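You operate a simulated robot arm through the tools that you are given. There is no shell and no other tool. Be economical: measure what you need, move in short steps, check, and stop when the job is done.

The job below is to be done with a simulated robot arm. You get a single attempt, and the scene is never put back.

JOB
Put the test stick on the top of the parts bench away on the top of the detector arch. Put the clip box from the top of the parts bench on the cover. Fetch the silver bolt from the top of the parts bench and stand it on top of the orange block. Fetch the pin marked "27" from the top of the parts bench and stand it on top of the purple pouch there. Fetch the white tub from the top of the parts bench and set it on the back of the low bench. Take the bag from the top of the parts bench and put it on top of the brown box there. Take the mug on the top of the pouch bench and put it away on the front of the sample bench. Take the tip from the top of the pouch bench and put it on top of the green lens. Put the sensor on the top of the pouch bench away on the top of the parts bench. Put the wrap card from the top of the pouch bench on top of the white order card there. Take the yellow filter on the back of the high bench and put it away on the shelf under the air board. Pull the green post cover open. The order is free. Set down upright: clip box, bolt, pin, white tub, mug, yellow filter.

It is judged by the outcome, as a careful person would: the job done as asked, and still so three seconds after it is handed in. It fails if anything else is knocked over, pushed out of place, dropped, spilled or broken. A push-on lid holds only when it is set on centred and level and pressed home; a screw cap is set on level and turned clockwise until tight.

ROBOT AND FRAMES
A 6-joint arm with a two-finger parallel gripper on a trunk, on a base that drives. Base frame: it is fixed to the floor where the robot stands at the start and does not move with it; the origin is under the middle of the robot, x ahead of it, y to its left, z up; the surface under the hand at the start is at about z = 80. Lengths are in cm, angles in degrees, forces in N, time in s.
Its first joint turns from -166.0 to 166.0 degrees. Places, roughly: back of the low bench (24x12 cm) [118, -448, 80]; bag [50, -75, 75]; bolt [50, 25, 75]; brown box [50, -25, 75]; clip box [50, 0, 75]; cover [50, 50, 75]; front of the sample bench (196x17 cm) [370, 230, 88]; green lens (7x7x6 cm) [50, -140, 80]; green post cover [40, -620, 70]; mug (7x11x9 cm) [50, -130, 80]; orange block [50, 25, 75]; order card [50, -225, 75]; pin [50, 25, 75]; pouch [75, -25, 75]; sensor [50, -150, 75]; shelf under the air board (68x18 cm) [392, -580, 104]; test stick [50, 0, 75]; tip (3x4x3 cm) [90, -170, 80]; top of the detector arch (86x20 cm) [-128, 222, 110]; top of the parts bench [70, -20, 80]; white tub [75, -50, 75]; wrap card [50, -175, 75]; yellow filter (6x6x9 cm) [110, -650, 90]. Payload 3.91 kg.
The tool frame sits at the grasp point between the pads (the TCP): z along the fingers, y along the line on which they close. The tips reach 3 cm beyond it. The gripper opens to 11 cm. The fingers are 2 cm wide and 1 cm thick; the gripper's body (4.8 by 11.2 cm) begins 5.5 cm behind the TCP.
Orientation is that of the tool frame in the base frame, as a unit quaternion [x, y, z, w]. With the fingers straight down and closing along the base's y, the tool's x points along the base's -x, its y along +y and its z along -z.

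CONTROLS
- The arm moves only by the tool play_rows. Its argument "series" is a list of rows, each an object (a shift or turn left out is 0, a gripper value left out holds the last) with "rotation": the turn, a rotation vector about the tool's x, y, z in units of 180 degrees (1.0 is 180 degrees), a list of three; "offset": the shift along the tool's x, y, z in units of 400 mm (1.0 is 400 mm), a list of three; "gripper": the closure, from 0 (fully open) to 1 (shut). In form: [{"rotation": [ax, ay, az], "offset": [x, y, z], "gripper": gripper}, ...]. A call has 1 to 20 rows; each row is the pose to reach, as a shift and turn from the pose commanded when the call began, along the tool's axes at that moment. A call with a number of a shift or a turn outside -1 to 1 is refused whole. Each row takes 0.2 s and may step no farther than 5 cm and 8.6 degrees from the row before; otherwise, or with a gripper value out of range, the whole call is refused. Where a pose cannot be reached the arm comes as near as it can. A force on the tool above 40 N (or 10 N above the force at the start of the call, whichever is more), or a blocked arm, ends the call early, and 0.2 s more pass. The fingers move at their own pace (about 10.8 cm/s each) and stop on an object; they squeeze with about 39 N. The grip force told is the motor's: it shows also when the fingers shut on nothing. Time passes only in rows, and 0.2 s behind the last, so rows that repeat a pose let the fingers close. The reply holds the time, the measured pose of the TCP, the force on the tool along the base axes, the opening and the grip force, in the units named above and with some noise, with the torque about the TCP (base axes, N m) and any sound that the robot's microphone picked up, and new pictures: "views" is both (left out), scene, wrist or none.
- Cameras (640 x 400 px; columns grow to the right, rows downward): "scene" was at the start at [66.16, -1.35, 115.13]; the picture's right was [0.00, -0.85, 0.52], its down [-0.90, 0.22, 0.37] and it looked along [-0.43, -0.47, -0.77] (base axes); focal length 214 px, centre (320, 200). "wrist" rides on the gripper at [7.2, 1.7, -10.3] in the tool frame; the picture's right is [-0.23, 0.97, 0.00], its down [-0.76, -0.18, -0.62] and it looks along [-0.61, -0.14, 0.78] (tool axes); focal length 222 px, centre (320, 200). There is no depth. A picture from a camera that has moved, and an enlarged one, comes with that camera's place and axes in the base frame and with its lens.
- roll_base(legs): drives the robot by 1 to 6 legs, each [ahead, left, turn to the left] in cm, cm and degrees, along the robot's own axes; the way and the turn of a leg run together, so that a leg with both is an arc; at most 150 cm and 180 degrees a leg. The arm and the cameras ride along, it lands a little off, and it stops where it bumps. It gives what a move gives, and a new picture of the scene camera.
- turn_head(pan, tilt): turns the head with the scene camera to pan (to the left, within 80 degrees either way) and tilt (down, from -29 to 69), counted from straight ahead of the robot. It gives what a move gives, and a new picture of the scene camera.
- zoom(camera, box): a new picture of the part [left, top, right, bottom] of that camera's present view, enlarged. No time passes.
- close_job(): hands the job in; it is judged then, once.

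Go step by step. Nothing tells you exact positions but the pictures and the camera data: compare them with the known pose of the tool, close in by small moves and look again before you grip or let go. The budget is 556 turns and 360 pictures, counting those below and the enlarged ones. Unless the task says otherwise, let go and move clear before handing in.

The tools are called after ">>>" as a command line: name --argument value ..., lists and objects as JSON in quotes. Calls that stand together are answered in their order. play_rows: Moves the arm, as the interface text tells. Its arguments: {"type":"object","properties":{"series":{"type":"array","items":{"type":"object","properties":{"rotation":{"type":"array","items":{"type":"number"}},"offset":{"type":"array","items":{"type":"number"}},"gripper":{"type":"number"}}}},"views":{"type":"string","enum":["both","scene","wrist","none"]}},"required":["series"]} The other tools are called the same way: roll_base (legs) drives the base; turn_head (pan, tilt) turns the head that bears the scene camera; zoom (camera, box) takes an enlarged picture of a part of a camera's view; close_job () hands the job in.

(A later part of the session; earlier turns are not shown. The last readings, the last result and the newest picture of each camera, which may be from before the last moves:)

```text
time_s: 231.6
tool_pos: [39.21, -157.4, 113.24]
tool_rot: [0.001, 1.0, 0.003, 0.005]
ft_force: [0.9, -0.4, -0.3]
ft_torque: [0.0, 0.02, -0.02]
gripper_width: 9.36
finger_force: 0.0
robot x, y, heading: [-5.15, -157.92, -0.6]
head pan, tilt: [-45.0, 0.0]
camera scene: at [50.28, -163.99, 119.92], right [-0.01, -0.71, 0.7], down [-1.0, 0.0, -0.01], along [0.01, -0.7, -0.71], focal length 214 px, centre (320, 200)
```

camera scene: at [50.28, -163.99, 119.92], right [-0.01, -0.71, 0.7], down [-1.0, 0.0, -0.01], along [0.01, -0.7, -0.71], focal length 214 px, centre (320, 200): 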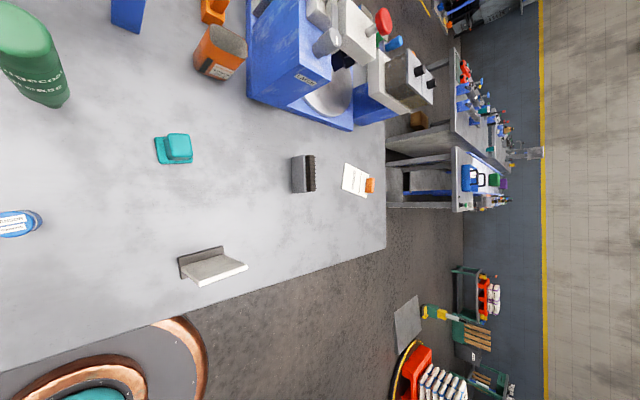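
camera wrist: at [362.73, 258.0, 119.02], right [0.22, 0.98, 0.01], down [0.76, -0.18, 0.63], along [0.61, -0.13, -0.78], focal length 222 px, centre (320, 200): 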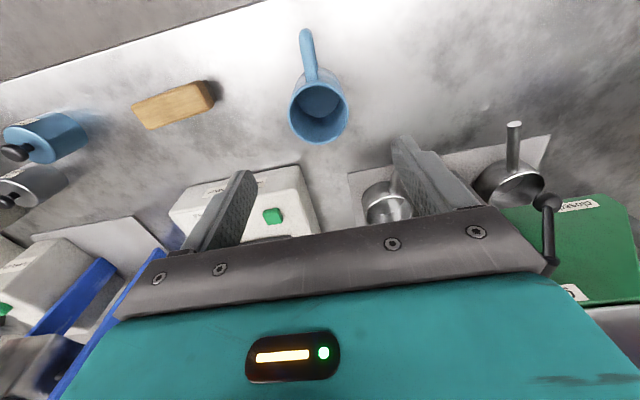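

>>> turn_head --pan -15 --tilt -20

>>> zoom --camera "scene" --box '[260, 120, 420, 220]'

>>> zoom --camera "scene" --box '[280, 220, 600, 400]'

```text
time_s: 232.5
tool_pos: [39.16, -157.41, 113.17]
tool_rot: [0.001, 1.0, 0.002, 0.005]
ft_force: [-0.2, 0.4, -0.1]
ft_torque: [-0.02, -0.01, 0.02]
gripper_width: 9.35
finger_force: 0.0
robot x, y, heading: [-5.58, -158.0, -0.5]
head pan, tilt: [-15.0, -20.0]
camera scene: at [53.21, -159.61, 118.99], right [-0.01, -0.97, 0.25], down [-0.94, -0.08, -0.34], along [0.35, -0.24, -0.91], focal length 214 px, centre (320, 200)
```

scene: 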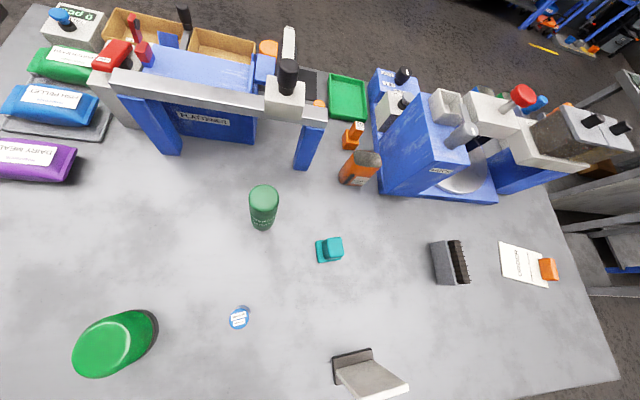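

```text
4.00 times, centred on (340, 170) of scene
camera zoom: at [53.21, -159.61, 118.99], right [-0.01, -0.97, 0.25], down [-0.94, -0.08, -0.34], along [0.35, -0.24, -0.91], focal length 858 px, centre (240, 320)
```

zoom: 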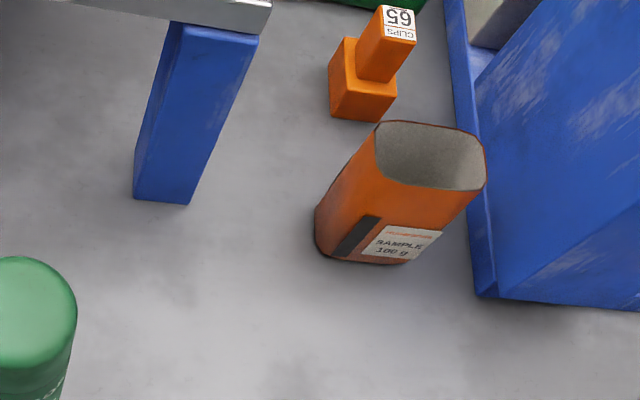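

```text
2.00 times, centred on (440, 310) of scene
camera zoom: at [53.21, -159.61, 118.99], right [-0.01, -0.97, 0.25], down [-0.94, -0.08, -0.34], along [0.35, -0.24, -0.91], focal length 429 px, centre (80, -20)
```

zoom: 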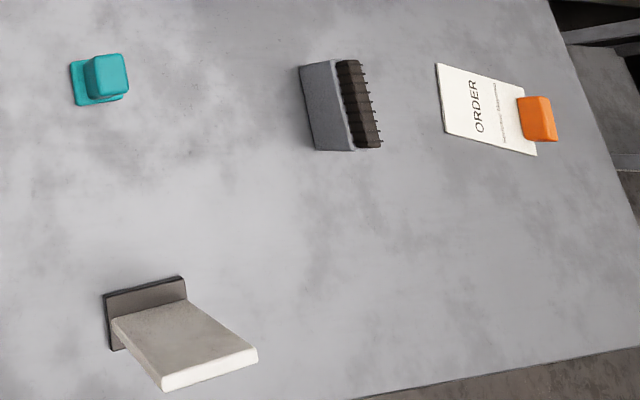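

>>> zoom --camera "scene" --box '[240, 30, 400, 140]'

>>> zoom --camera "wrist" --box '[160, 0, 480, 200]'

```text
3.64 times, centred on (320, 85) of scene
camera zoom: at [53.21, -159.61, 118.99], right [-0.01, -0.97, 0.25], down [-0.94, -0.08, -0.34], along [0.35, -0.24, -0.91], focal length 780 px, centre (320, 618)
```

zoom: 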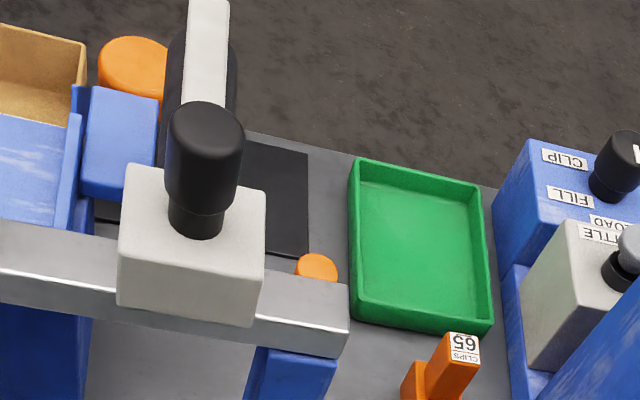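

```text
2.00 times, centred on (320, 100) of wrist
camera zoom: at [31.98, -155.78, 123.44], right [0.23, 0.97, 0.01], down [0.76, -0.18, 0.63], along [0.61, -0.14, -0.78], focal length 444 px, centre (320, 400)
```

zoom: 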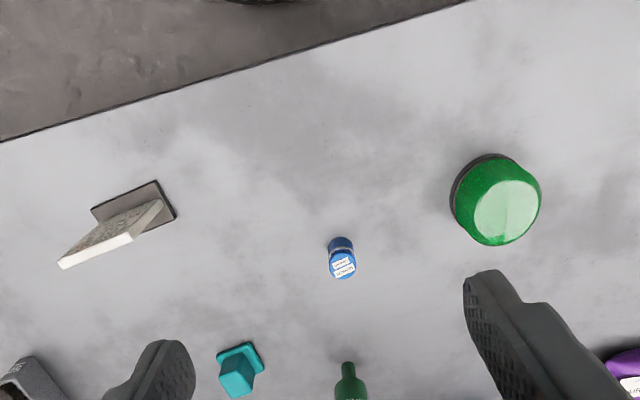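

Identified: orange tip behind the flattener's crossbar, small blue sensor cylinder, wrap card as an upright card on a base, ORDER card to the right. Reposition closer.

>>> roll_base --legs '[[8, -12, 0.5]]'

>>> play_rows --series '[{"offset": [-0.12, 0, -0.01]}, {"offset": [-0.24, 0, -0.01]}, {"offset": [-0.36, 0, -0.01]}, {"offset": [-0.48, 0, -0.01]}, {"offset": [-0.6, 0, -0.01]}]' --views "none"

>>> turn_head --pan 0 --tilt -15

```text
time_s: 233.9
tool_pos: [47.22, -169.12, 113.23]
tool_rot: [-0.002, 1.0, 0.002, 0.004]
ft_force: [0.0, -0.2, -0.2]
ft_torque: [0.02, 0.01, 0.01]
gripper_width: 9.35
finger_force: 0.0
robot x, y, heading: [2.57, -169.93, -0.2]
head pan, tilt: [-15.0, -20.0]
camera scene: at [61.11, -171.27, 118.99], right [0.0, -0.97, 0.25], down [-0.94, -0.09, -0.34], along [0.35, -0.24, -0.91], focal length 214 px, centre (320, 200)
```

scene: 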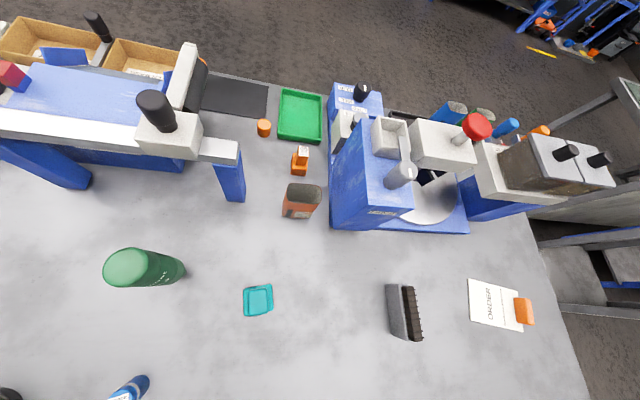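

```text
time_s: 235.1
tool_pos: [71.43, -169.08, 113.87]
tool_rot: [-0.001, 1.0, 0.003, 0.005]
ft_force: [-0.3, -0.1, 1.0]
ft_torque: [0.0, -0.11, 0.02]
gripper_width: 9.33
finger_force: 0.1
robot x, y, heading: [2.83, -169.92, 0.0]
head pan, tilt: [-15.0, -20.0]
```

```text
time_s: 235.8
tool_pos: [71.23, -169.12, 113.76]
tool_rot: [-0.002, 1.0, 0.003, 0.004]
ft_force: [0.0, 0.3, 0.1]
ft_torque: [0.0, 0.01, -0.01]
gripper_width: 9.35
finger_force: 0.0
robot x, y, heading: [2.47, -169.93, -0.2]
head pan, tilt: [0.0, -15.0]
camera scene: at [84.6, -169.31, 118.78], right [0.0, -1.0, 0.0], down [-0.96, 0.0, -0.27], along [0.27, 0.01, -0.96], focal length 214 px, centre (320, 200)
```

scene: 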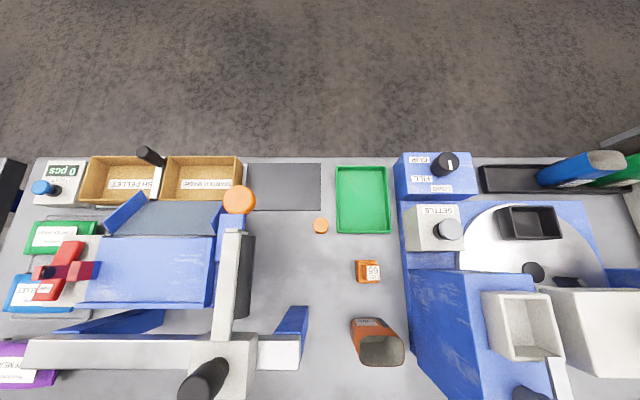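

>>> zoom --camera "scene" --box '[270, 190, 390, 300]'

>>> play_rows --series '[{"offset": [-0.12, 0, 0.02]}, {"offset": [-0.24, 0, 0.06]}, {"offset": [-0.36, 0, 0.1]}, {"offset": [-0.47, 0, 0.14]}]' --views "both"

```text
3.64 times, centred on (330, 245) of scene
camera zoom: at [84.6, -169.31, 118.78], right [0.0, -1.0, 0.0], down [-0.96, 0.0, -0.27], along [0.27, 0.01, -0.96], focal length 780 px, centre (284, 36)
```

zoom: 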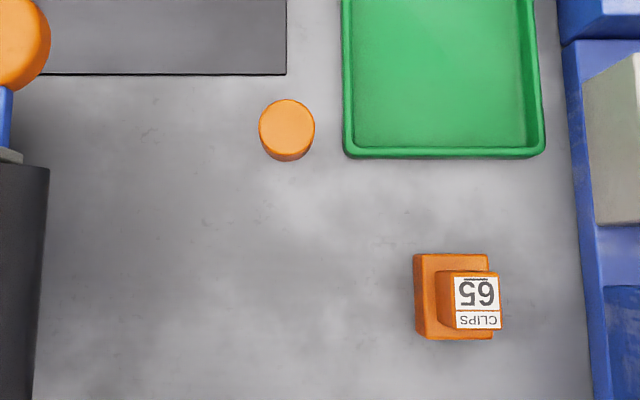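

```text
refused: row 2 steps farther than a row can; nothing moved
```

Tip located at (90.4, -169.1). I'll turn the gripper to close along x (the green tray is close in y), and move above it.

>>> play_rows --series '[{"offset": [-0.045, 0, 0], "rotation": [0, 0, 0.0455]}, {"offset": [-0.09, 0, 0], "rotation": [0, 0, 0.091]}, {"offset": [-0.135, 0, 0], "rotation": [0, 0, 0.1365]}, {"offset": [-0.18, 0, 0], "rotation": [0, 0, 0.182]}, {"offset": [-0.225, 0, 0], "rotation": [0, 0, 0.2275]}, {"offset": [-0.27, 0, 0], "rotation": [0, 0, 0.273]}, {"offset": [-0.315, 0, 0], "rotation": [0, 0, 0.3185]}, {"offset": [-0.36, 0, 0], "rotation": [0, 0, 0.364]}, {"offset": [-0.405, 0, 0], "rotation": [0, 0, 0.4095]}, {"offset": [-0.45, 0, 0], "rotation": [0, 0, 0.455]}, {"offset": [-0.475, 0, 0], "rotation": [0, 0, 0.5]}, {"offset": [-0.475, 0, 0.1], "rotation": [0, 0, 0.5]}, {"offset": [-0.475, 0, 0.2], "rotation": [0, 0, 0.5]}]' --views "wrist"

>>> turn_head --pan 0 --tilt 25

```text
time_s: 238.7
tool_pos: [90.16, -169.23, 105.86]
tool_rot: [0.707, 0.708, 0.006, 0.002]
ft_force: [0.4, 0.0, 0.0]
ft_torque: [0.01, -0.04, 0.0]
gripper_width: 9.37
finger_force: 0.1
robot x, y, heading: [2.73, -169.87, 0.1]
head pan, tilt: [0.0, -15.0]
camera wrist: at [91.83, -162.03, 116.26], right [0.97, -0.22, 0.01], down [-0.18, -0.77, 0.62], along [-0.13, -0.6, -0.79], focal length 222 px, centre (320, 200)
```

wrist: 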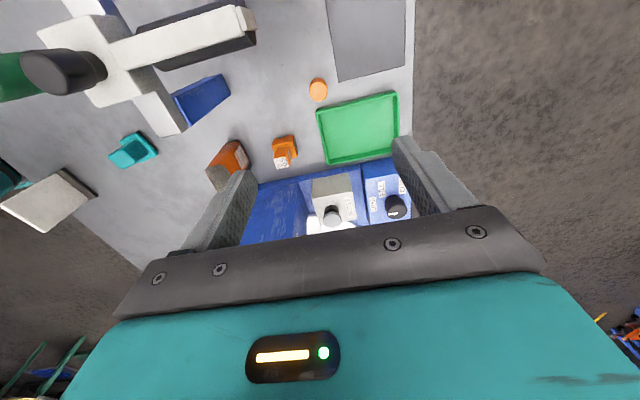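

```text
time_s: 239.7
tool_pos: [90.24, -169.12, 106.07]
tool_rot: [0.706, 0.708, 0.005, 0.001]
ft_force: [0.6, 0.4, 0.0]
ft_torque: [0.02, -0.02, -0.01]
gripper_width: 9.36
finger_force: 0.0
robot x, y, heading: [2.61, -169.95, 0.1]
head pan, tilt: [0.0, 25.0]
camera scene: at [90.31, -176.33, 109.67], right [-1.0, 0.0, -0.01], down [-0.01, 0.9, 0.43], along [0.01, 0.43, -0.9], focal length 214 px, centre (320, 200)
```

scene: 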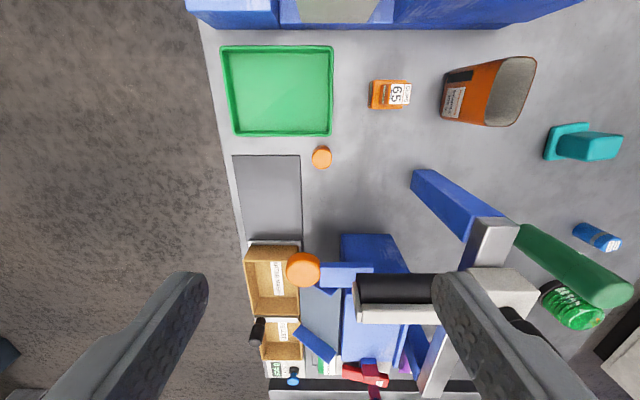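

>>> play_rows --series '[{"offset": [0, 0.003, 0.12], "gripper": 0.55}, {"offset": [0, 0.004, 0.24], "gripper": 0.55}, {"offset": [0, 0.004, 0.36], "gripper": 0.55}, {"offset": [0, 0.004, 0.46], "gripper": 0.55}, {"offset": [0, 0.004, 0.52], "gripper": 0.55}]' --views "scene"

```text
time_s: 240.9
tool_pos: [90.54, -168.8, 85.28]
tool_rot: [0.706, 0.708, 0.005, 0.001]
ft_force: [-0.3, 0.6, 0.9]
ft_torque: [0.0, -0.02, -0.01]
gripper_width: 4.95
finger_force: 0.1
robot x, y, heading: [2.74, -170.06, -0.2]
head pan, tilt: [0.0, 25.0]
camera scene: at [90.59, -175.87, 89.0], right [-1.0, 0.0, -0.01], down [-0.01, 0.9, 0.43], along [0.01, 0.43, -0.9], focal length 214 px, centre (320, 200)
```

scene: 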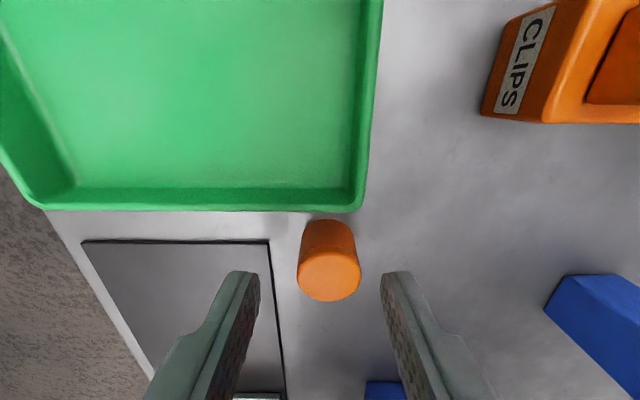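

>>> play_rows --series '[{"offset": [-0.01, -0.003, 0.02], "gripper": 0.65}, {"offset": [-0.01, -0.003, 0.036], "gripper": 0.65}, {"offset": [-0.01, -0.003, 0.036], "gripper": 1}, {"offset": [-0.01, -0.003, 0.036], "gripper": 1}, {"offset": [-0.01, -0.003, 0.036], "gripper": 1}]' --views "scene"

```text
time_s: 242.1
tool_pos: [90.48, -169.24, 83.76]
tool_rot: [0.706, 0.708, 0.005, 0.001]
ft_force: [0.0, 0.4, 0.6]
ft_torque: [0.01, -0.01, -0.02]
gripper_width: 2.9
finger_force: 39.1
robot x, y, heading: [2.18, -170.32, 0.1]
head pan, tilt: [0.0, 25.0]
camera scene: at [90.48, -176.33, 87.52], right [-1.0, 0.0, -0.01], down [-0.01, 0.9, 0.43], along [0.01, 0.43, -0.9], focal length 214 px, centre (320, 200)
```

scene: 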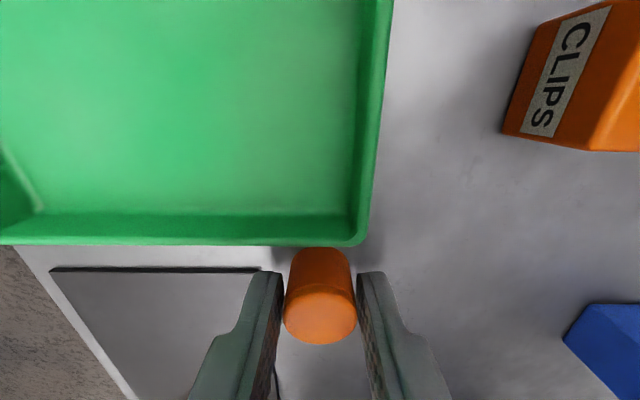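

Tip gripped. Lift and carry back toward the green lens.

>>> play_rows --series '[{"offset": [0, 0, -0.1]}, {"offset": [0, 0, -0.2]}, {"offset": [0, 0, -0.3]}, {"offset": [0, 0, -0.4]}, {"offset": [0, 0, -0.5]}, {"offset": [0, 0, -0.6]}, {"offset": [0, 0, -0.7]}, {"offset": [0.04, -0.1, -0.75]}, {"offset": [0.08, -0.2, -0.75]}, {"offset": [0.13, -0.3, -0.75]}, {"offset": [0.18, -0.4, -0.75]}, {"offset": [0.23, -0.5, -0.75]}, {"offset": [0.28, -0.6, -0.75]}, {"offset": [0.33, -0.7, -0.75]}, {"offset": [0.38, -0.8, -0.75]}, {"offset": [0.43, -0.9, -0.75]}, {"offset": [0.48, -1.0, -0.75]}]' --views "both"

```text
time_s: 245.7
tool_pos: [50.06, -150.35, 113.33]
tool_rot: [0.706, 0.708, 0.005, 0.001]
ft_force: [0.2, 0.9, -1.3]
ft_torque: [-0.02, 0.06, 0.02]
gripper_width: 2.96
finger_force: 38.8
robot x, y, heading: [2.61, -169.82, 0.1]
head pan, tilt: [0.0, 25.0]
camera scene: at [50.1, -157.51, 117.14], right [-1.0, 0.0, -0.01], down [-0.01, 0.9, 0.43], along [0.01, 0.43, -0.9], focal length 214 px, centre (320, 200)
camera wrist: at [51.67, -143.2, 123.7], right [0.97, -0.22, 0.01], down [-0.18, -0.77, 0.62], along [-0.13, -0.6, -0.79], focal length 222 px, centre (320, 200)
```

scene: 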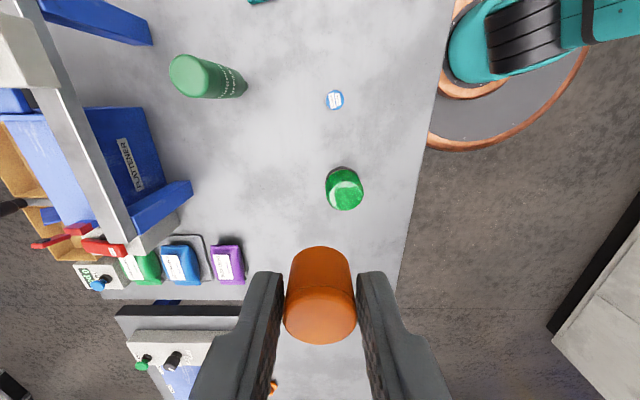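
wrist: 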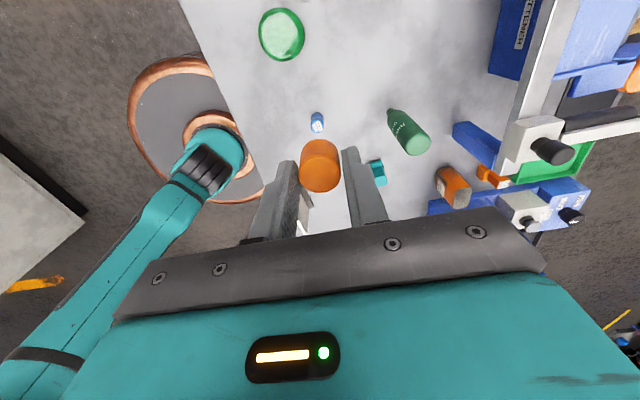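

>>> zoom --camera "scene" --box '[300, 150, 400, 230]'

>>> play_rows --series '[{"offset": [0.09, -0.05, 0.09]}, {"offset": [0.175, -0.097, 0.18]}, {"offset": [0.175, -0.097, 0.28]}, {"offset": [0.175, -0.097, 0.35]}]' --views "both"

```text
5.00 times, centred on (350, 190) of scene
camera zoom: at [50.1, -157.51, 117.14], right [-1.0, 0.0, -0.01], down [-0.01, 0.9, 0.43], along [0.01, 0.43, -0.9], focal length 1072 px, centre (170, 250)
```

zoom: 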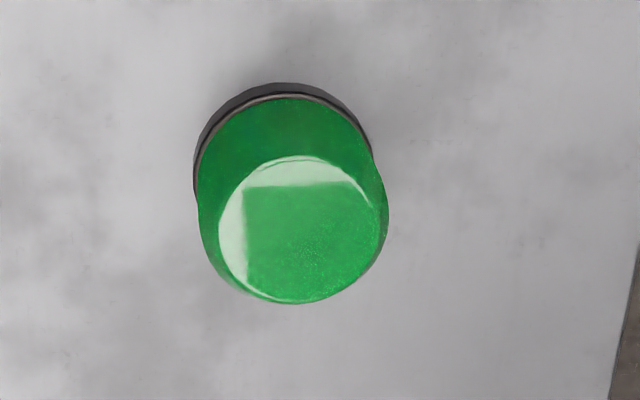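

```text
refused: row 1 steps farther than a row can; nothing moved
```

>>> play_rows --series '[{"offset": [0.09, -0.05, 0]}, {"offset": [0.179, -0.095, 0]}, {"offset": [0.179, -0.095, 0.1]}, {"offset": [0.179, -0.095, 0.2]}, {"offset": [0.179, -0.095, 0.3]}, {"offset": [0.179, -0.095, 0.4]}, {"offset": [0.179, -0.095, 0.5]}, {"offset": [0.179, -0.095, 0.545]}]' --views "both"

```text
time_s: 247.5
tool_pos: [46.25, -143.11, 91.83]
tool_rot: [0.706, 0.708, 0.005, 0.002]
ft_force: [0.0, 0.7, -0.7]
ft_torque: [0.0, -0.03, -0.04]
gripper_width: 2.92
finger_force: 39.6
robot x, y, heading: [2.19, -170.5, -0.1]
head pan, tilt: [0.0, 25.0]
camera scene: at [46.31, -150.25, 95.51], right [-1.0, 0.0, -0.01], down [-0.01, 0.9, 0.43], along [0.01, 0.43, -0.9], focal length 214 px, centre (320, 200)
camera wrist: at [47.86, -135.94, 102.09], right [0.97, -0.22, 0.01], down [-0.18, -0.77, 0.62], along [-0.13, -0.6, -0.79], focal length 222 px, centre (320, 200)
```

scene: 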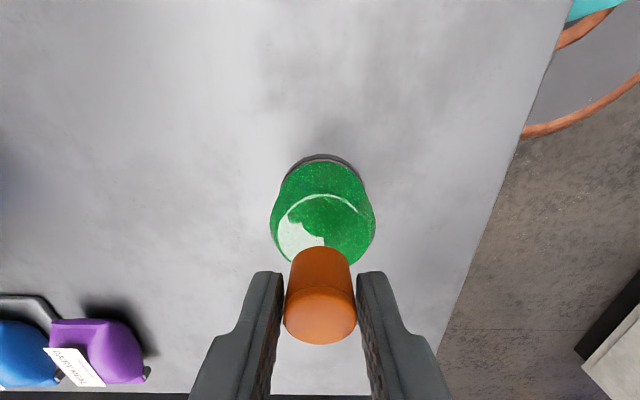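
wrist: 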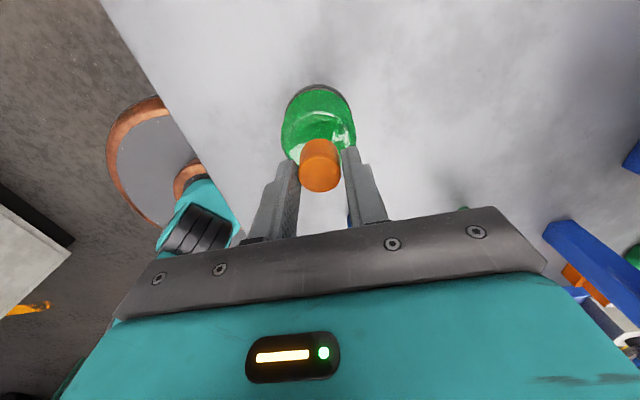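

>>> play_rows --series '[{"offset": [-0.005, 0, 0.025]}, {"offset": [-0.005, 0, 0.045]}]' --views "none"

>>> play_rows --series '[{"offset": [0, 0, 0.006]}, {"offset": [0, 0, 0.012]}]' --views "none"

>>> play_rows --series '[{"offset": [0, 0, 0.005]}, {"offset": [0, 0, 0.01]}]' --views "scene"

```text
time_s: 248.1
tool_pos: [46.43, -143.31, 90.02]
tool_rot: [0.706, 0.708, 0.005, 0.0]
ft_force: [0.3, -0.2, -0.3]
ft_torque: [-0.04, 0.02, 0.02]
gripper_width: 2.89
finger_force: 38.9
robot x, y, heading: [2.6, -169.67, -0.2]
head pan, tilt: [0.0, 25.0]
```

```text
time_s: 248.7
tool_pos: [46.42, -143.22, 89.55]
tool_rot: [0.706, 0.708, 0.006, 0.001]
ft_force: [0.2, -1.1, 15.1]
ft_torque: [-0.09, 0.13, 0.01]
gripper_width: 2.92
finger_force: 39.1
robot x, y, heading: [2.78, -170.23, -0.1]
head pan, tilt: [0.0, 25.0]
```

```text
time_s: 249.3
tool_pos: [46.45, -143.25, 89.07]
tool_rot: [0.706, 0.708, 0.006, 0.002]
ft_force: [-0.1, -0.1, 25.4]
ft_torque: [0.04, 0.24, -0.04]
gripper_width: 2.91
finger_force: 39.0
robot x, y, heading: [2.5, -169.8, -0.1]
head pan, tilt: [0.0, 25.0]
camera scene: at [46.53, -150.4, 92.83], right [-1.0, 0.0, -0.01], down [-0.01, 0.9, 0.43], along [0.01, 0.43, -0.9], focal length 214 px, centre (320, 200)
```

scene: 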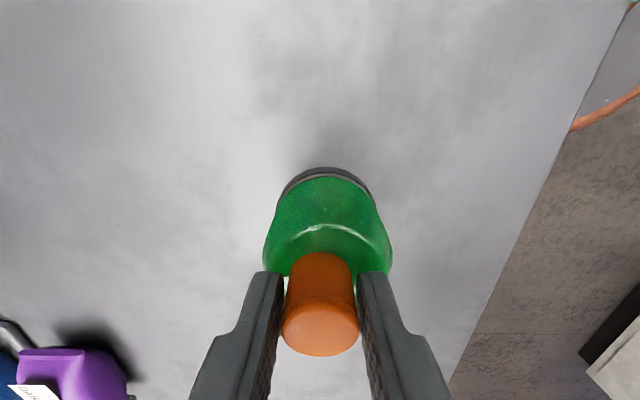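

>>> play_rows --series '[{"offset": [0, 0, -0.007]}, {"offset": [0, 0, -0.007], "gripper": 0.6}, {"offset": [0, 0, -0.007], "gripper": 0.5}, {"offset": [0, 0, -0.1], "gripper": 0.4}, {"offset": [0, 0, -0.2], "gripper": 0.3}, {"offset": [0, 0, -0.3], "gripper": 0}]' --views "scene"

```text
time_s: 250.7
tool_pos: [46.45, -143.24, 100.96]
tool_rot: [0.706, 0.708, 0.005, 0.001]
ft_force: [0.1, 0.2, 1.1]
ft_torque: [0.0, 0.01, 0.0]
gripper_width: 10.99
finger_force: 0.0
robot x, y, heading: [2.4, -169.58, 0.0]
head pan, tilt: [0.0, 25.0]
camera scene: at [46.53, -150.45, 104.68], right [-1.0, 0.0, -0.01], down [-0.01, 0.9, 0.43], along [0.01, 0.43, -0.9], focal length 214 px, centre (320, 200)
```

scene: 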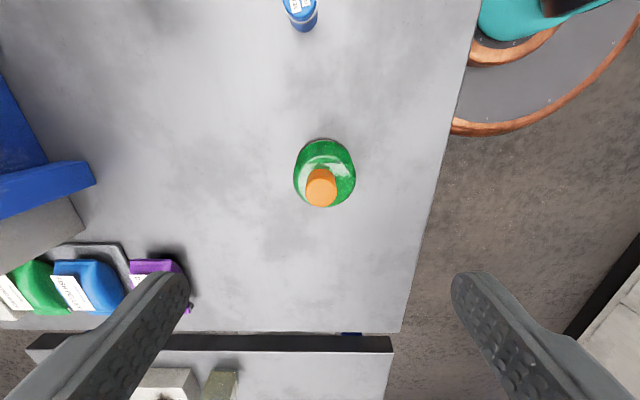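

Tip rests on the lens. Next the small blue sensor.

>>> play_rows --series '[{"offset": [-0.12, 0.01, 0]}, {"offset": [-0.24, 0.02, 0]}, {"offset": [-0.36, 0.025, 0]}]' --views "both"

>>> zoom --camera "scene" --box '[270, 120, 370, 200]'

```text
time_s: 251.5
tool_pos: [47.47, -157.63, 101.2]
tool_rot: [0.706, 0.709, 0.006, 0.001]
ft_force: [-0.2, 0.2, -0.6]
ft_torque: [0.0, 0.01, 0.02]
gripper_width: 11.01
finger_force: 0.1
robot x, y, heading: [2.55, -170.06, -0.0]
head pan, tilt: [0.0, 25.0]
camera scene: at [47.51, -164.79, 104.82], right [-1.0, 0.0, -0.01], down [-0.01, 0.9, 0.43], along [0.01, 0.43, -0.9], focal length 214 px, centre (320, 200)
camera wrist: at [49.06, -150.48, 111.39], right [0.97, -0.22, 0.01], down [-0.18, -0.77, 0.62], along [-0.13, -0.6, -0.79], focal length 222 px, centre (320, 200)
```

scene: 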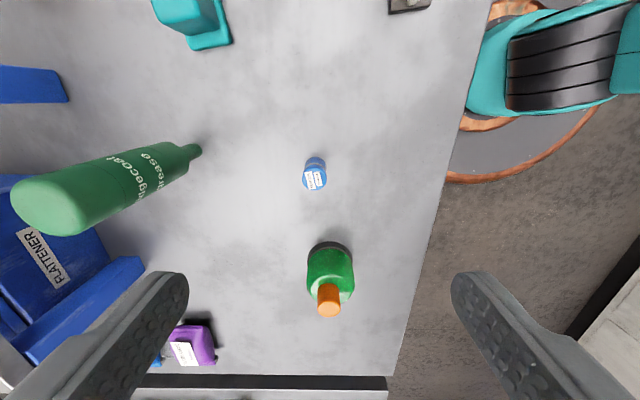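
wrist: 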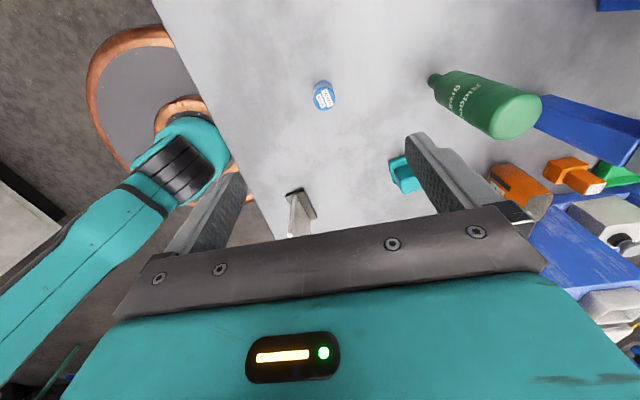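

```text
5.00 times, centred on (320, 160) of scene
camera zoom: at [47.51, -164.79, 104.82], right [-1.0, 0.0, -0.01], down [-0.01, 0.9, 0.43], along [0.01, 0.43, -0.9], focal length 1072 px, centre (320, 400)
```

zoom: 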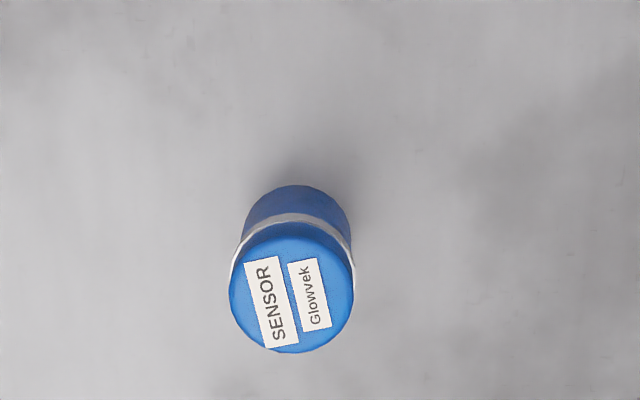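

>>> play_rows --series '[{"offset": [0.015, 0.0225, 0.1], "gripper": 0.5}, {"offset": [0.015, 0.0225, 0.2], "gripper": 0.5}, {"offset": [0.015, 0.0225, 0.3], "gripper": 0.5}, {"offset": [0.015, 0.0225, 0.4], "gripper": 0.5}]' --views "scene"

```text
time_s: 252.5
tool_pos: [48.56, -157.01, 84.92]
tool_rot: [0.706, 0.708, 0.005, 0.001]
ft_force: [-0.2, 0.6, 0.3]
ft_torque: [0.0, 0.0, 0.05]
gripper_width: 5.48
finger_force: 0.0
robot x, y, heading: [2.84, -169.74, 0.0]
head pan, tilt: [0.0, 25.0]
camera scene: at [48.66, -164.05, 88.66], right [-1.0, 0.0, -0.01], down [-0.01, 0.9, 0.43], along [0.01, 0.43, -0.9], focal length 214 px, centre (320, 200)
```

scene: 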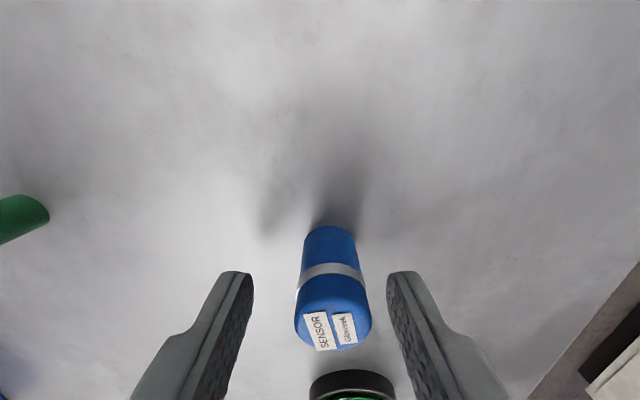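

>>> play_rows --series '[{"offset": [0, -0.007, 0.015], "gripper": 0.5}, {"offset": [0, -0.007, 0.015], "gripper": 1}, {"offset": [0, -0.007, 0.015], "gripper": 1}, {"offset": [0, -0.007, 0.015], "gripper": 1}, {"offset": [0, -0.007, 0.015], "gripper": 1}, {"offset": [0, -0.007, -0.1]}, {"offset": [0, -0.007, -0.2]}, {"offset": [0, -0.007, -0.3]}, {"offset": [0, -0.007, -0.4]}, {"offset": [0, -0.007, -0.5]}]' --views "scene"

```text
time_s: 254.7
tool_pos: [48.01, -156.99, 105.14]
tool_rot: [0.706, 0.708, 0.005, 0.002]
ft_force: [0.6, 0.5, -0.8]
ft_torque: [0.01, -0.03, 0.01]
gripper_width: 2.47
finger_force: 39.0
robot x, y, heading: [2.87, -170.53, 0.1]
head pan, tilt: [0.0, 25.0]
camera scene: at [48.09, -164.11, 108.9], right [-1.0, 0.0, -0.01], down [-0.01, 0.9, 0.43], along [0.01, 0.43, -0.9], focal length 214 px, centre (320, 200)
```

scene: 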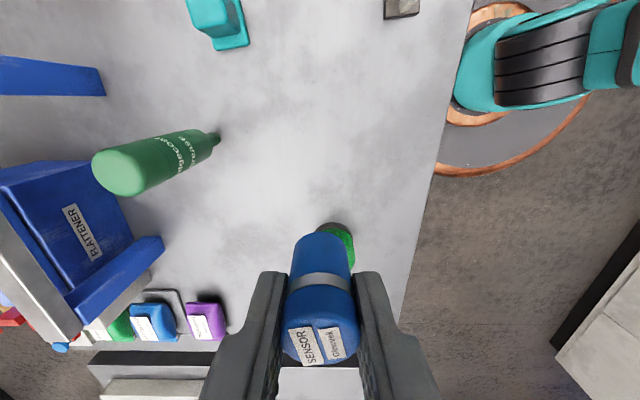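

>>> roll_base --legs '[[0, 45, 0]]'

>>> play_rows --series '[{"offset": [0.12, 0, 0]}, {"offset": [0.24, 0, 0]}, {"offset": [0.36, 0, 0]}, {"offset": [0.48, 0, 0]}, {"offset": [0.55, 0, 0]}]' --views "both"

```text
time_s: 257.5
tool_pos: [48.0, -111.49, 105.16]
tool_rot: [0.707, 0.707, 0.005, 0.001]
ft_force: [0.7, -0.1, -0.7]
ft_torque: [0.0, 0.02, 0.02]
gripper_width: 2.44
finger_force: 38.7
robot x, y, heading: [2.59, -124.78, -0.2]
head pan, tilt: [0.0, 25.0]
camera scene: at [48.21, -118.61, 108.86], right [-1.0, 0.0, -0.01], down [-0.01, 0.9, 0.43], along [0.01, 0.43, -0.9], focal length 214 px, centre (320, 200)
```

scene: 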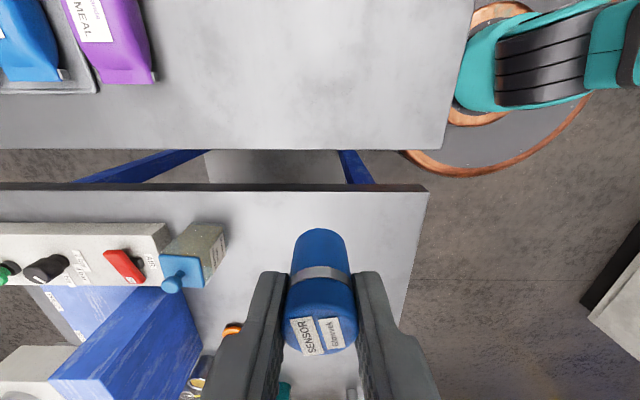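

```text
time_s: 258.7
tool_pos: [47.84, -89.28, 105.56]
tool_rot: [0.707, 0.708, 0.005, 0.001]
ft_force: [-0.3, 0.5, -0.3]
ft_torque: [0.05, 0.0, 0.01]
gripper_width: 2.43
finger_force: 39.0
robot x, y, heading: [2.63, -124.23, 0.1]
head pan, tilt: [0.0, 25.0]
camera scene: at [48.06, -96.37, 109.21], right [-1.0, 0.0, -0.01], down [-0.01, 0.9, 0.43], along [0.01, 0.43, -0.9], focal length 214 px, centre (320, 200)
camera wrist: at [49.63, -82.07, 115.79], right [0.97, -0.23, 0.01], down [-0.18, -0.77, 0.62], along [-0.13, -0.6, -0.79], focal length 222 px, centre (320, 200)
```

scene: 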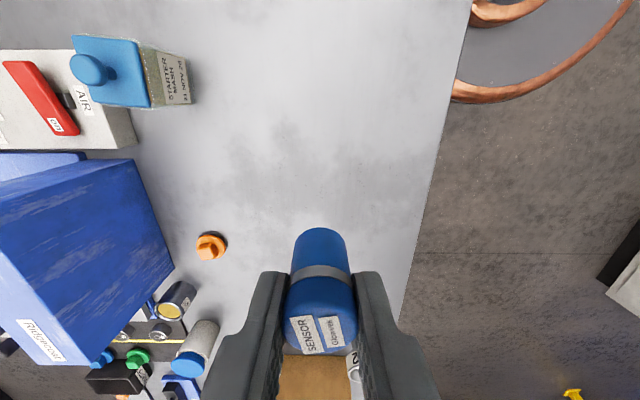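
wrist: 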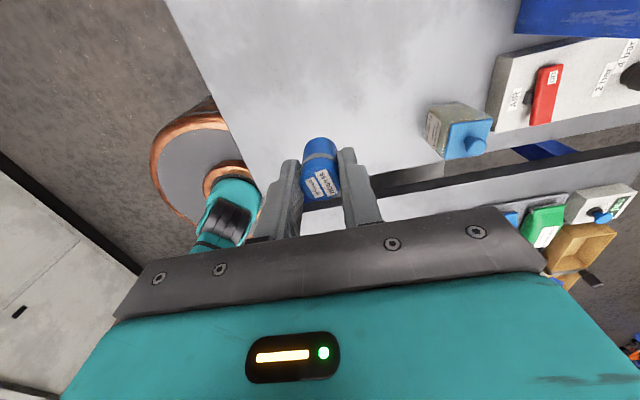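

>>> play_rows --series '[{"offset": [0, 0, 0.12]}, {"offset": [0, 0, 0.24]}, {"offset": [0, 0, 0.36]}, {"offset": [0, 0, 0.46]}, {"offset": [0, 0, 0.5]}]' --views "none"

>>> play_rows --series '[{"offset": [0, 0, 0.008]}, {"offset": [0, 0, 0.016]}]' --views "none"

>>> play_rows --series '[{"offset": [0, 0, 0.006]}, {"offset": [0, 0, 0.01]}]' --views "none"

```text
time_s: 259.9
tool_pos: [48.08, -89.44, 85.3]
tool_rot: [0.706, 0.708, 0.004, 0.002]
ft_force: [-0.7, -1.3, -0.4]
ft_torque: [0.0, -0.02, 0.01]
gripper_width: 2.43
finger_force: 39.4
robot x, y, heading: [2.85, -124.57, -0.0]
head pan, tilt: [0.0, 25.0]
```

```text
time_s: 260.5
tool_pos: [48.12, -89.25, 84.79]
tool_rot: [0.706, 0.708, 0.006, 0.001]
ft_force: [-5.9, -0.7, 31.5]
ft_torque: [-0.14, 0.52, 0.02]
gripper_width: 2.44
finger_force: 39.1
robot x, y, heading: [2.55, -124.69, -0.2]
head pan, tilt: [0.0, 25.0]
```

```text
time_s: 260.9
tool_pos: [48.22, -89.26, 84.74]
tool_rot: [0.705, 0.709, 0.007, 0.001]
ft_force: [-3.5, -1.5, 15.4]
ft_torque: [-0.15, 0.24, 0.03]
gripper_width: 2.41
finger_force: 38.6
robot x, y, heading: [2.49, -124.54, -0.3]
head pan, tilt: [0.0, 25.0]
stopped in row 2: the force on the tool passed its limit at 46 N (the readings are from after the stop); the commanded pose is now the measured one
```

>>> play_rows --series '[{"offset": [0, 0, -0.003]}, {"offset": [0, 0, -0.003], "gripper": 0.6}, {"offset": [0, 0, -0.003], "gripper": 0.6}, {"offset": [0, 0, -0.1], "gripper": 0.5}, {"offset": [0, 0, -0.2], "gripper": 0.4}, {"offset": [0, 0, -0.3], "gripper": 0.4}, {"offset": [0, 0, -0.4]}, {"offset": [0, 0, -0.5]}]' --views "scene"

```text
time_s: 262.7
tool_pos: [47.79, -89.42, 104.66]
tool_rot: [0.705, 0.709, 0.006, 0.001]
ft_force: [-0.2, -0.2, -1.0]
ft_torque: [-0.04, 0.01, -0.01]
gripper_width: 6.6
finger_force: 0.0
robot x, y, heading: [2.5, -124.47, -0.3]
head pan, tilt: [0.0, 25.0]
camera scene: at [47.95, -96.64, 108.39], right [-1.0, 0.0, -0.01], down [-0.01, 0.9, 0.43], along [0.01, 0.43, -0.9], focal length 214 px, centre (320, 200)
```

scene: 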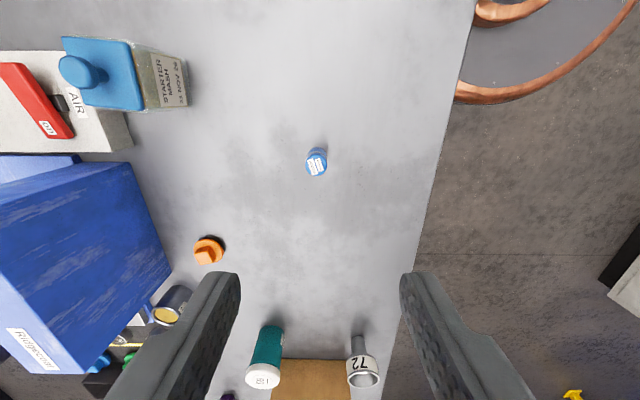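

Sensor is on the parts bench. Drive back right for the wrap card.

>>> roll_base --legs '[[0, -63, 0.2]]'

>>> turn_head --pan 0 --tilt -10

```text
time_s: 266.1
tool_pos: [47.66, -150.28, 104.61]
tool_rot: [0.7, 0.714, 0.006, 0.001]
ft_force: [0.0, 0.1, -0.8]
ft_torque: [0.0, 0.01, 0.0]
gripper_width: 6.62
finger_force: 0.1
robot x, y, heading: [3.26, -185.97, 1.0]
head pan, tilt: [0.0, 25.0]
camera scene: at [47.81, -157.36, 108.37], right [-1.0, -0.02, -0.01], down [-0.03, 0.9, 0.43], along [0.0, 0.43, -0.9], focal length 214 px, centre (320, 200)
```

scene: 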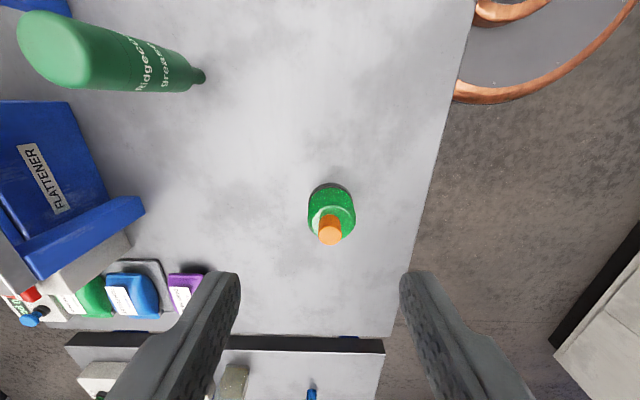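

```text
time_s: 267.1
tool_pos: [47.67, -150.26, 104.63]
tool_rot: [0.699, 0.715, 0.006, 0.001]
ft_force: [-0.6, -0.8, -0.1]
ft_torque: [-0.03, -0.04, 0.04]
gripper_width: 6.63
finger_force: 0.1
robot x, y, heading: [3.07, -186.29, 1.1]
head pan, tilt: [0.0, -10.0]
camera scene: at [47.93, -162.92, 109.11], right [-1.0, -0.02, -0.01], down [-0.02, 0.99, -0.17], along [0.01, -0.16, -0.99], focal length 214 px, centre (320, 200)
```

scene: 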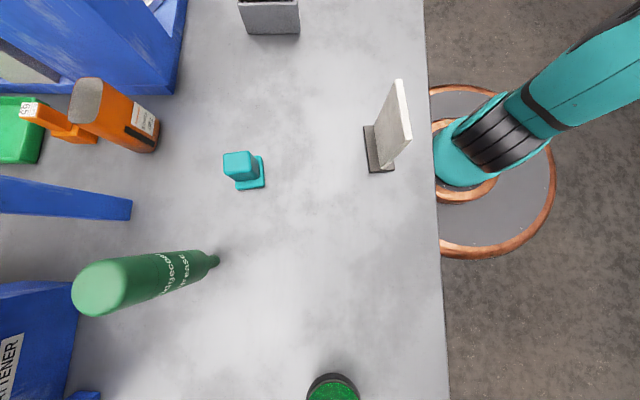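

>>> play_rows --series '[{"offset": [-0.11, -0.036, 0]}, {"offset": [-0.22, -0.072, 0]}, {"offset": [-0.33, -0.108, 0]}, {"offset": [-0.44, -0.144, 0]}, {"offset": [-0.55, -0.18, 0]}, {"offset": [-0.614, -0.2, 0]}]' --views "wrist"

>>> turn_head --pan 0 --tilt 25

```text
time_s: 268.5
tool_pos: [39.9, -174.98, 104.43]
tool_rot: [0.698, 0.716, 0.006, 0.001]
ft_force: [1.3, 0.8, -0.5]
ft_torque: [0.02, -0.01, -0.02]
gripper_width: 6.59
finger_force: 0.0
robot x, y, heading: [3.32, -186.1, 1.1]
head pan, tilt: [0.0, -10.0]
camera wrist: at [41.44, -167.8, 114.78], right [0.98, -0.2, 0.01], down [-0.17, -0.77, 0.62], along [-0.12, -0.6, -0.79], focal length 222 px, centre (320, 200)
```

wrist: 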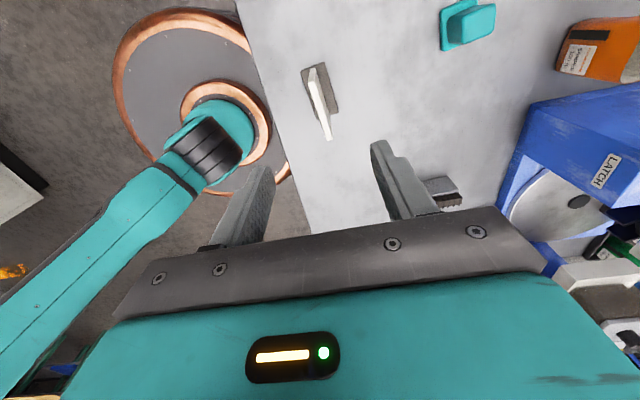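

```text
time_s: 269.6
tool_pos: [39.91, -175.0, 104.54]
tool_rot: [0.699, 0.715, 0.008, 0.001]
ft_force: [-0.4, -0.7, -0.1]
ft_torque: [0.02, -0.02, -0.01]
gripper_width: 6.58
finger_force: 0.1
robot x, y, heading: [2.96, -186.08, 1.0]
head pan, tilt: [0.0, 25.0]
camera scene: at [40.19, -182.1, 108.19], right [-1.0, -0.02, -0.01], down [-0.03, 0.9, 0.43], along [0.0, 0.43, -0.9], focal length 214 px, centre (320, 200)
```

scene: 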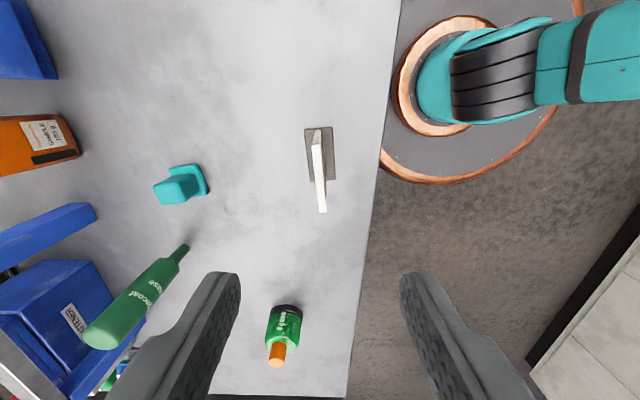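

>>> play_rows --series '[{"offset": [-0.007, 0.009, 0.1], "rotation": [0, 0, -0.012]}, {"offset": [-0.007, 0.009, 0.2], "rotation": [0, 0, -0.025]}, {"offset": [-0.007, 0.009, 0.3], "rotation": [0, 0, -0.025]}, {"offset": [-0.007, 0.009, 0.38], "rotation": [0, 0, -0.025]}]' --views "both"

```text
time_s: 270.6
tool_pos: [40.71, -174.92, 89.16]
tool_rot: [0.67, 0.742, 0.006, 0.002]
ft_force: [-0.4, -1.2, 0.3]
ft_torque: [0.0, -0.04, 0.0]
gripper_width: 6.58
finger_force: 0.0
robot x, y, heading: [2.99, -186.12, 1.1]
head pan, tilt: [0.0, 25.0]
camera scene: at [41.42, -182.09, 92.81], right [-0.99, -0.1, -0.01], down [-0.1, 0.9, 0.43], along [-0.03, 0.43, -0.9], focal length 214 px, centre (320, 200)
camera wrist: at [41.55, -167.71, 99.41], right [0.99, -0.13, 0.01], down [-0.11, -0.78, 0.62], along [-0.07, -0.61, -0.79], focal length 222 px, centre (320, 200)
```

scene: 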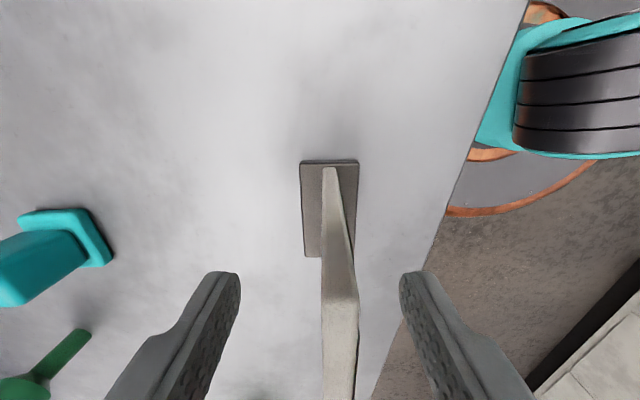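
wrist: 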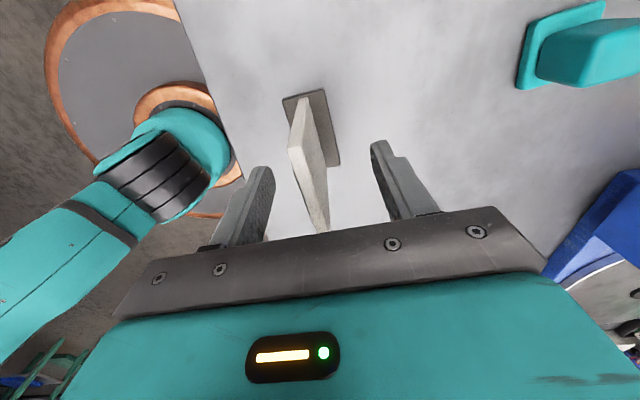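

>>> play_rows --series '[{"offset": [0, -0.015, 0.03]}, {"offset": [0, -0.015, 0.055]}, {"offset": [0, -0.015, 0.055], "gripper": 0.7}, {"offset": [0, -0.015, 0.055], "gripper": 0.8}]' --views "scene"

```text
time_s: 271.6
tool_pos: [40.07, -175.08, 87.04]
tool_rot: [0.67, 0.742, 0.007, 0.002]
ft_force: [0.3, 0.1, 0.6]
ft_torque: [-0.02, 0.01, -0.01]
gripper_width: 2.2
finger_force: 0.0
robot x, y, heading: [3.32, -186.22, 1.2]
head pan, tilt: [0.0, 25.0]
camera scene: at [40.92, -182.19, 90.69], right [-0.99, -0.1, -0.01], down [-0.1, 0.9, 0.43], along [-0.03, 0.43, -0.9], focal length 214 px, centre (320, 200)
```

scene: 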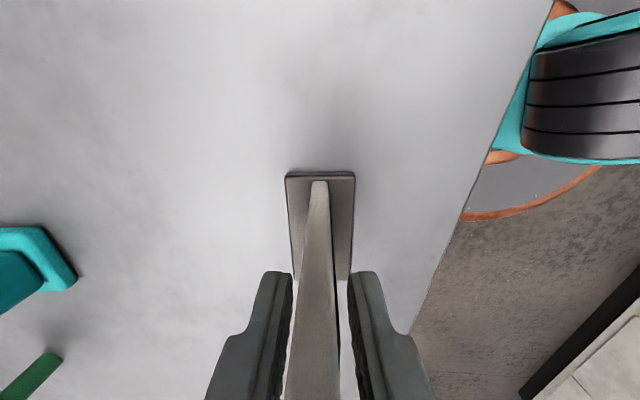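

>>> play_rows --series '[{"gripper": 1}, {"gripper": 1}, {"gripper": 1}, {"offset": [0, 0, -0.1], "gripper": 1}, {"offset": [0, 0, -0.2], "gripper": 1}, {"offset": [0, 0, -0.3], "gripper": 1}, {"offset": [0, 0, -0.4], "gripper": 1}]' --views "both"

```text
time_s: 273.1
tool_pos: [39.86, -175.2, 102.97]
tool_rot: [0.67, 0.742, 0.007, 0.002]
ft_force: [0.2, -0.2, 0.3]
ft_torque: [-0.02, 0.01, 0.0]
gripper_width: 0.74
finger_force: 38.7
robot x, y, heading: [3.52, -185.66, 1.0]
head pan, tilt: [0.0, 25.0]
camera scene: at [40.59, -182.35, 106.84], right [-0.99, -0.1, -0.01], down [-0.1, 0.9, 0.43], along [-0.03, 0.43, -0.9], focal length 214 px, centre (320, 200)
camera wrist: at [40.73, -167.96, 113.43], right [0.99, -0.13, 0.01], down [-0.11, -0.78, 0.62], along [-0.07, -0.61, -0.79], focal length 222 px, centre (320, 200)
```

scene: 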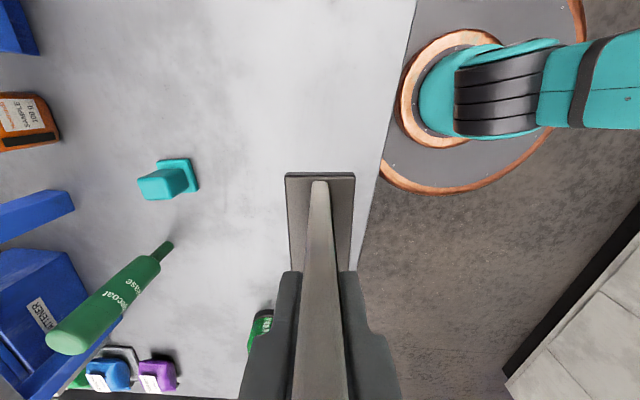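
wrist: 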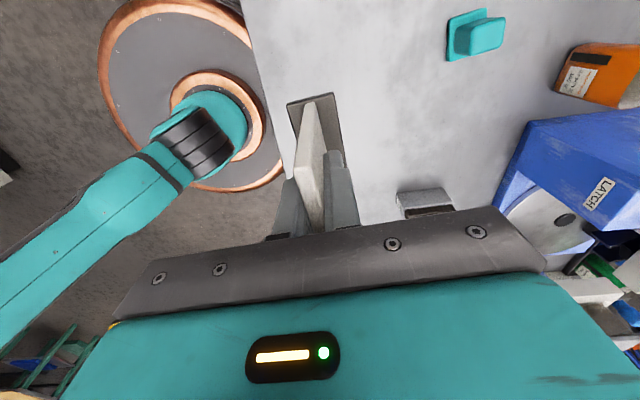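

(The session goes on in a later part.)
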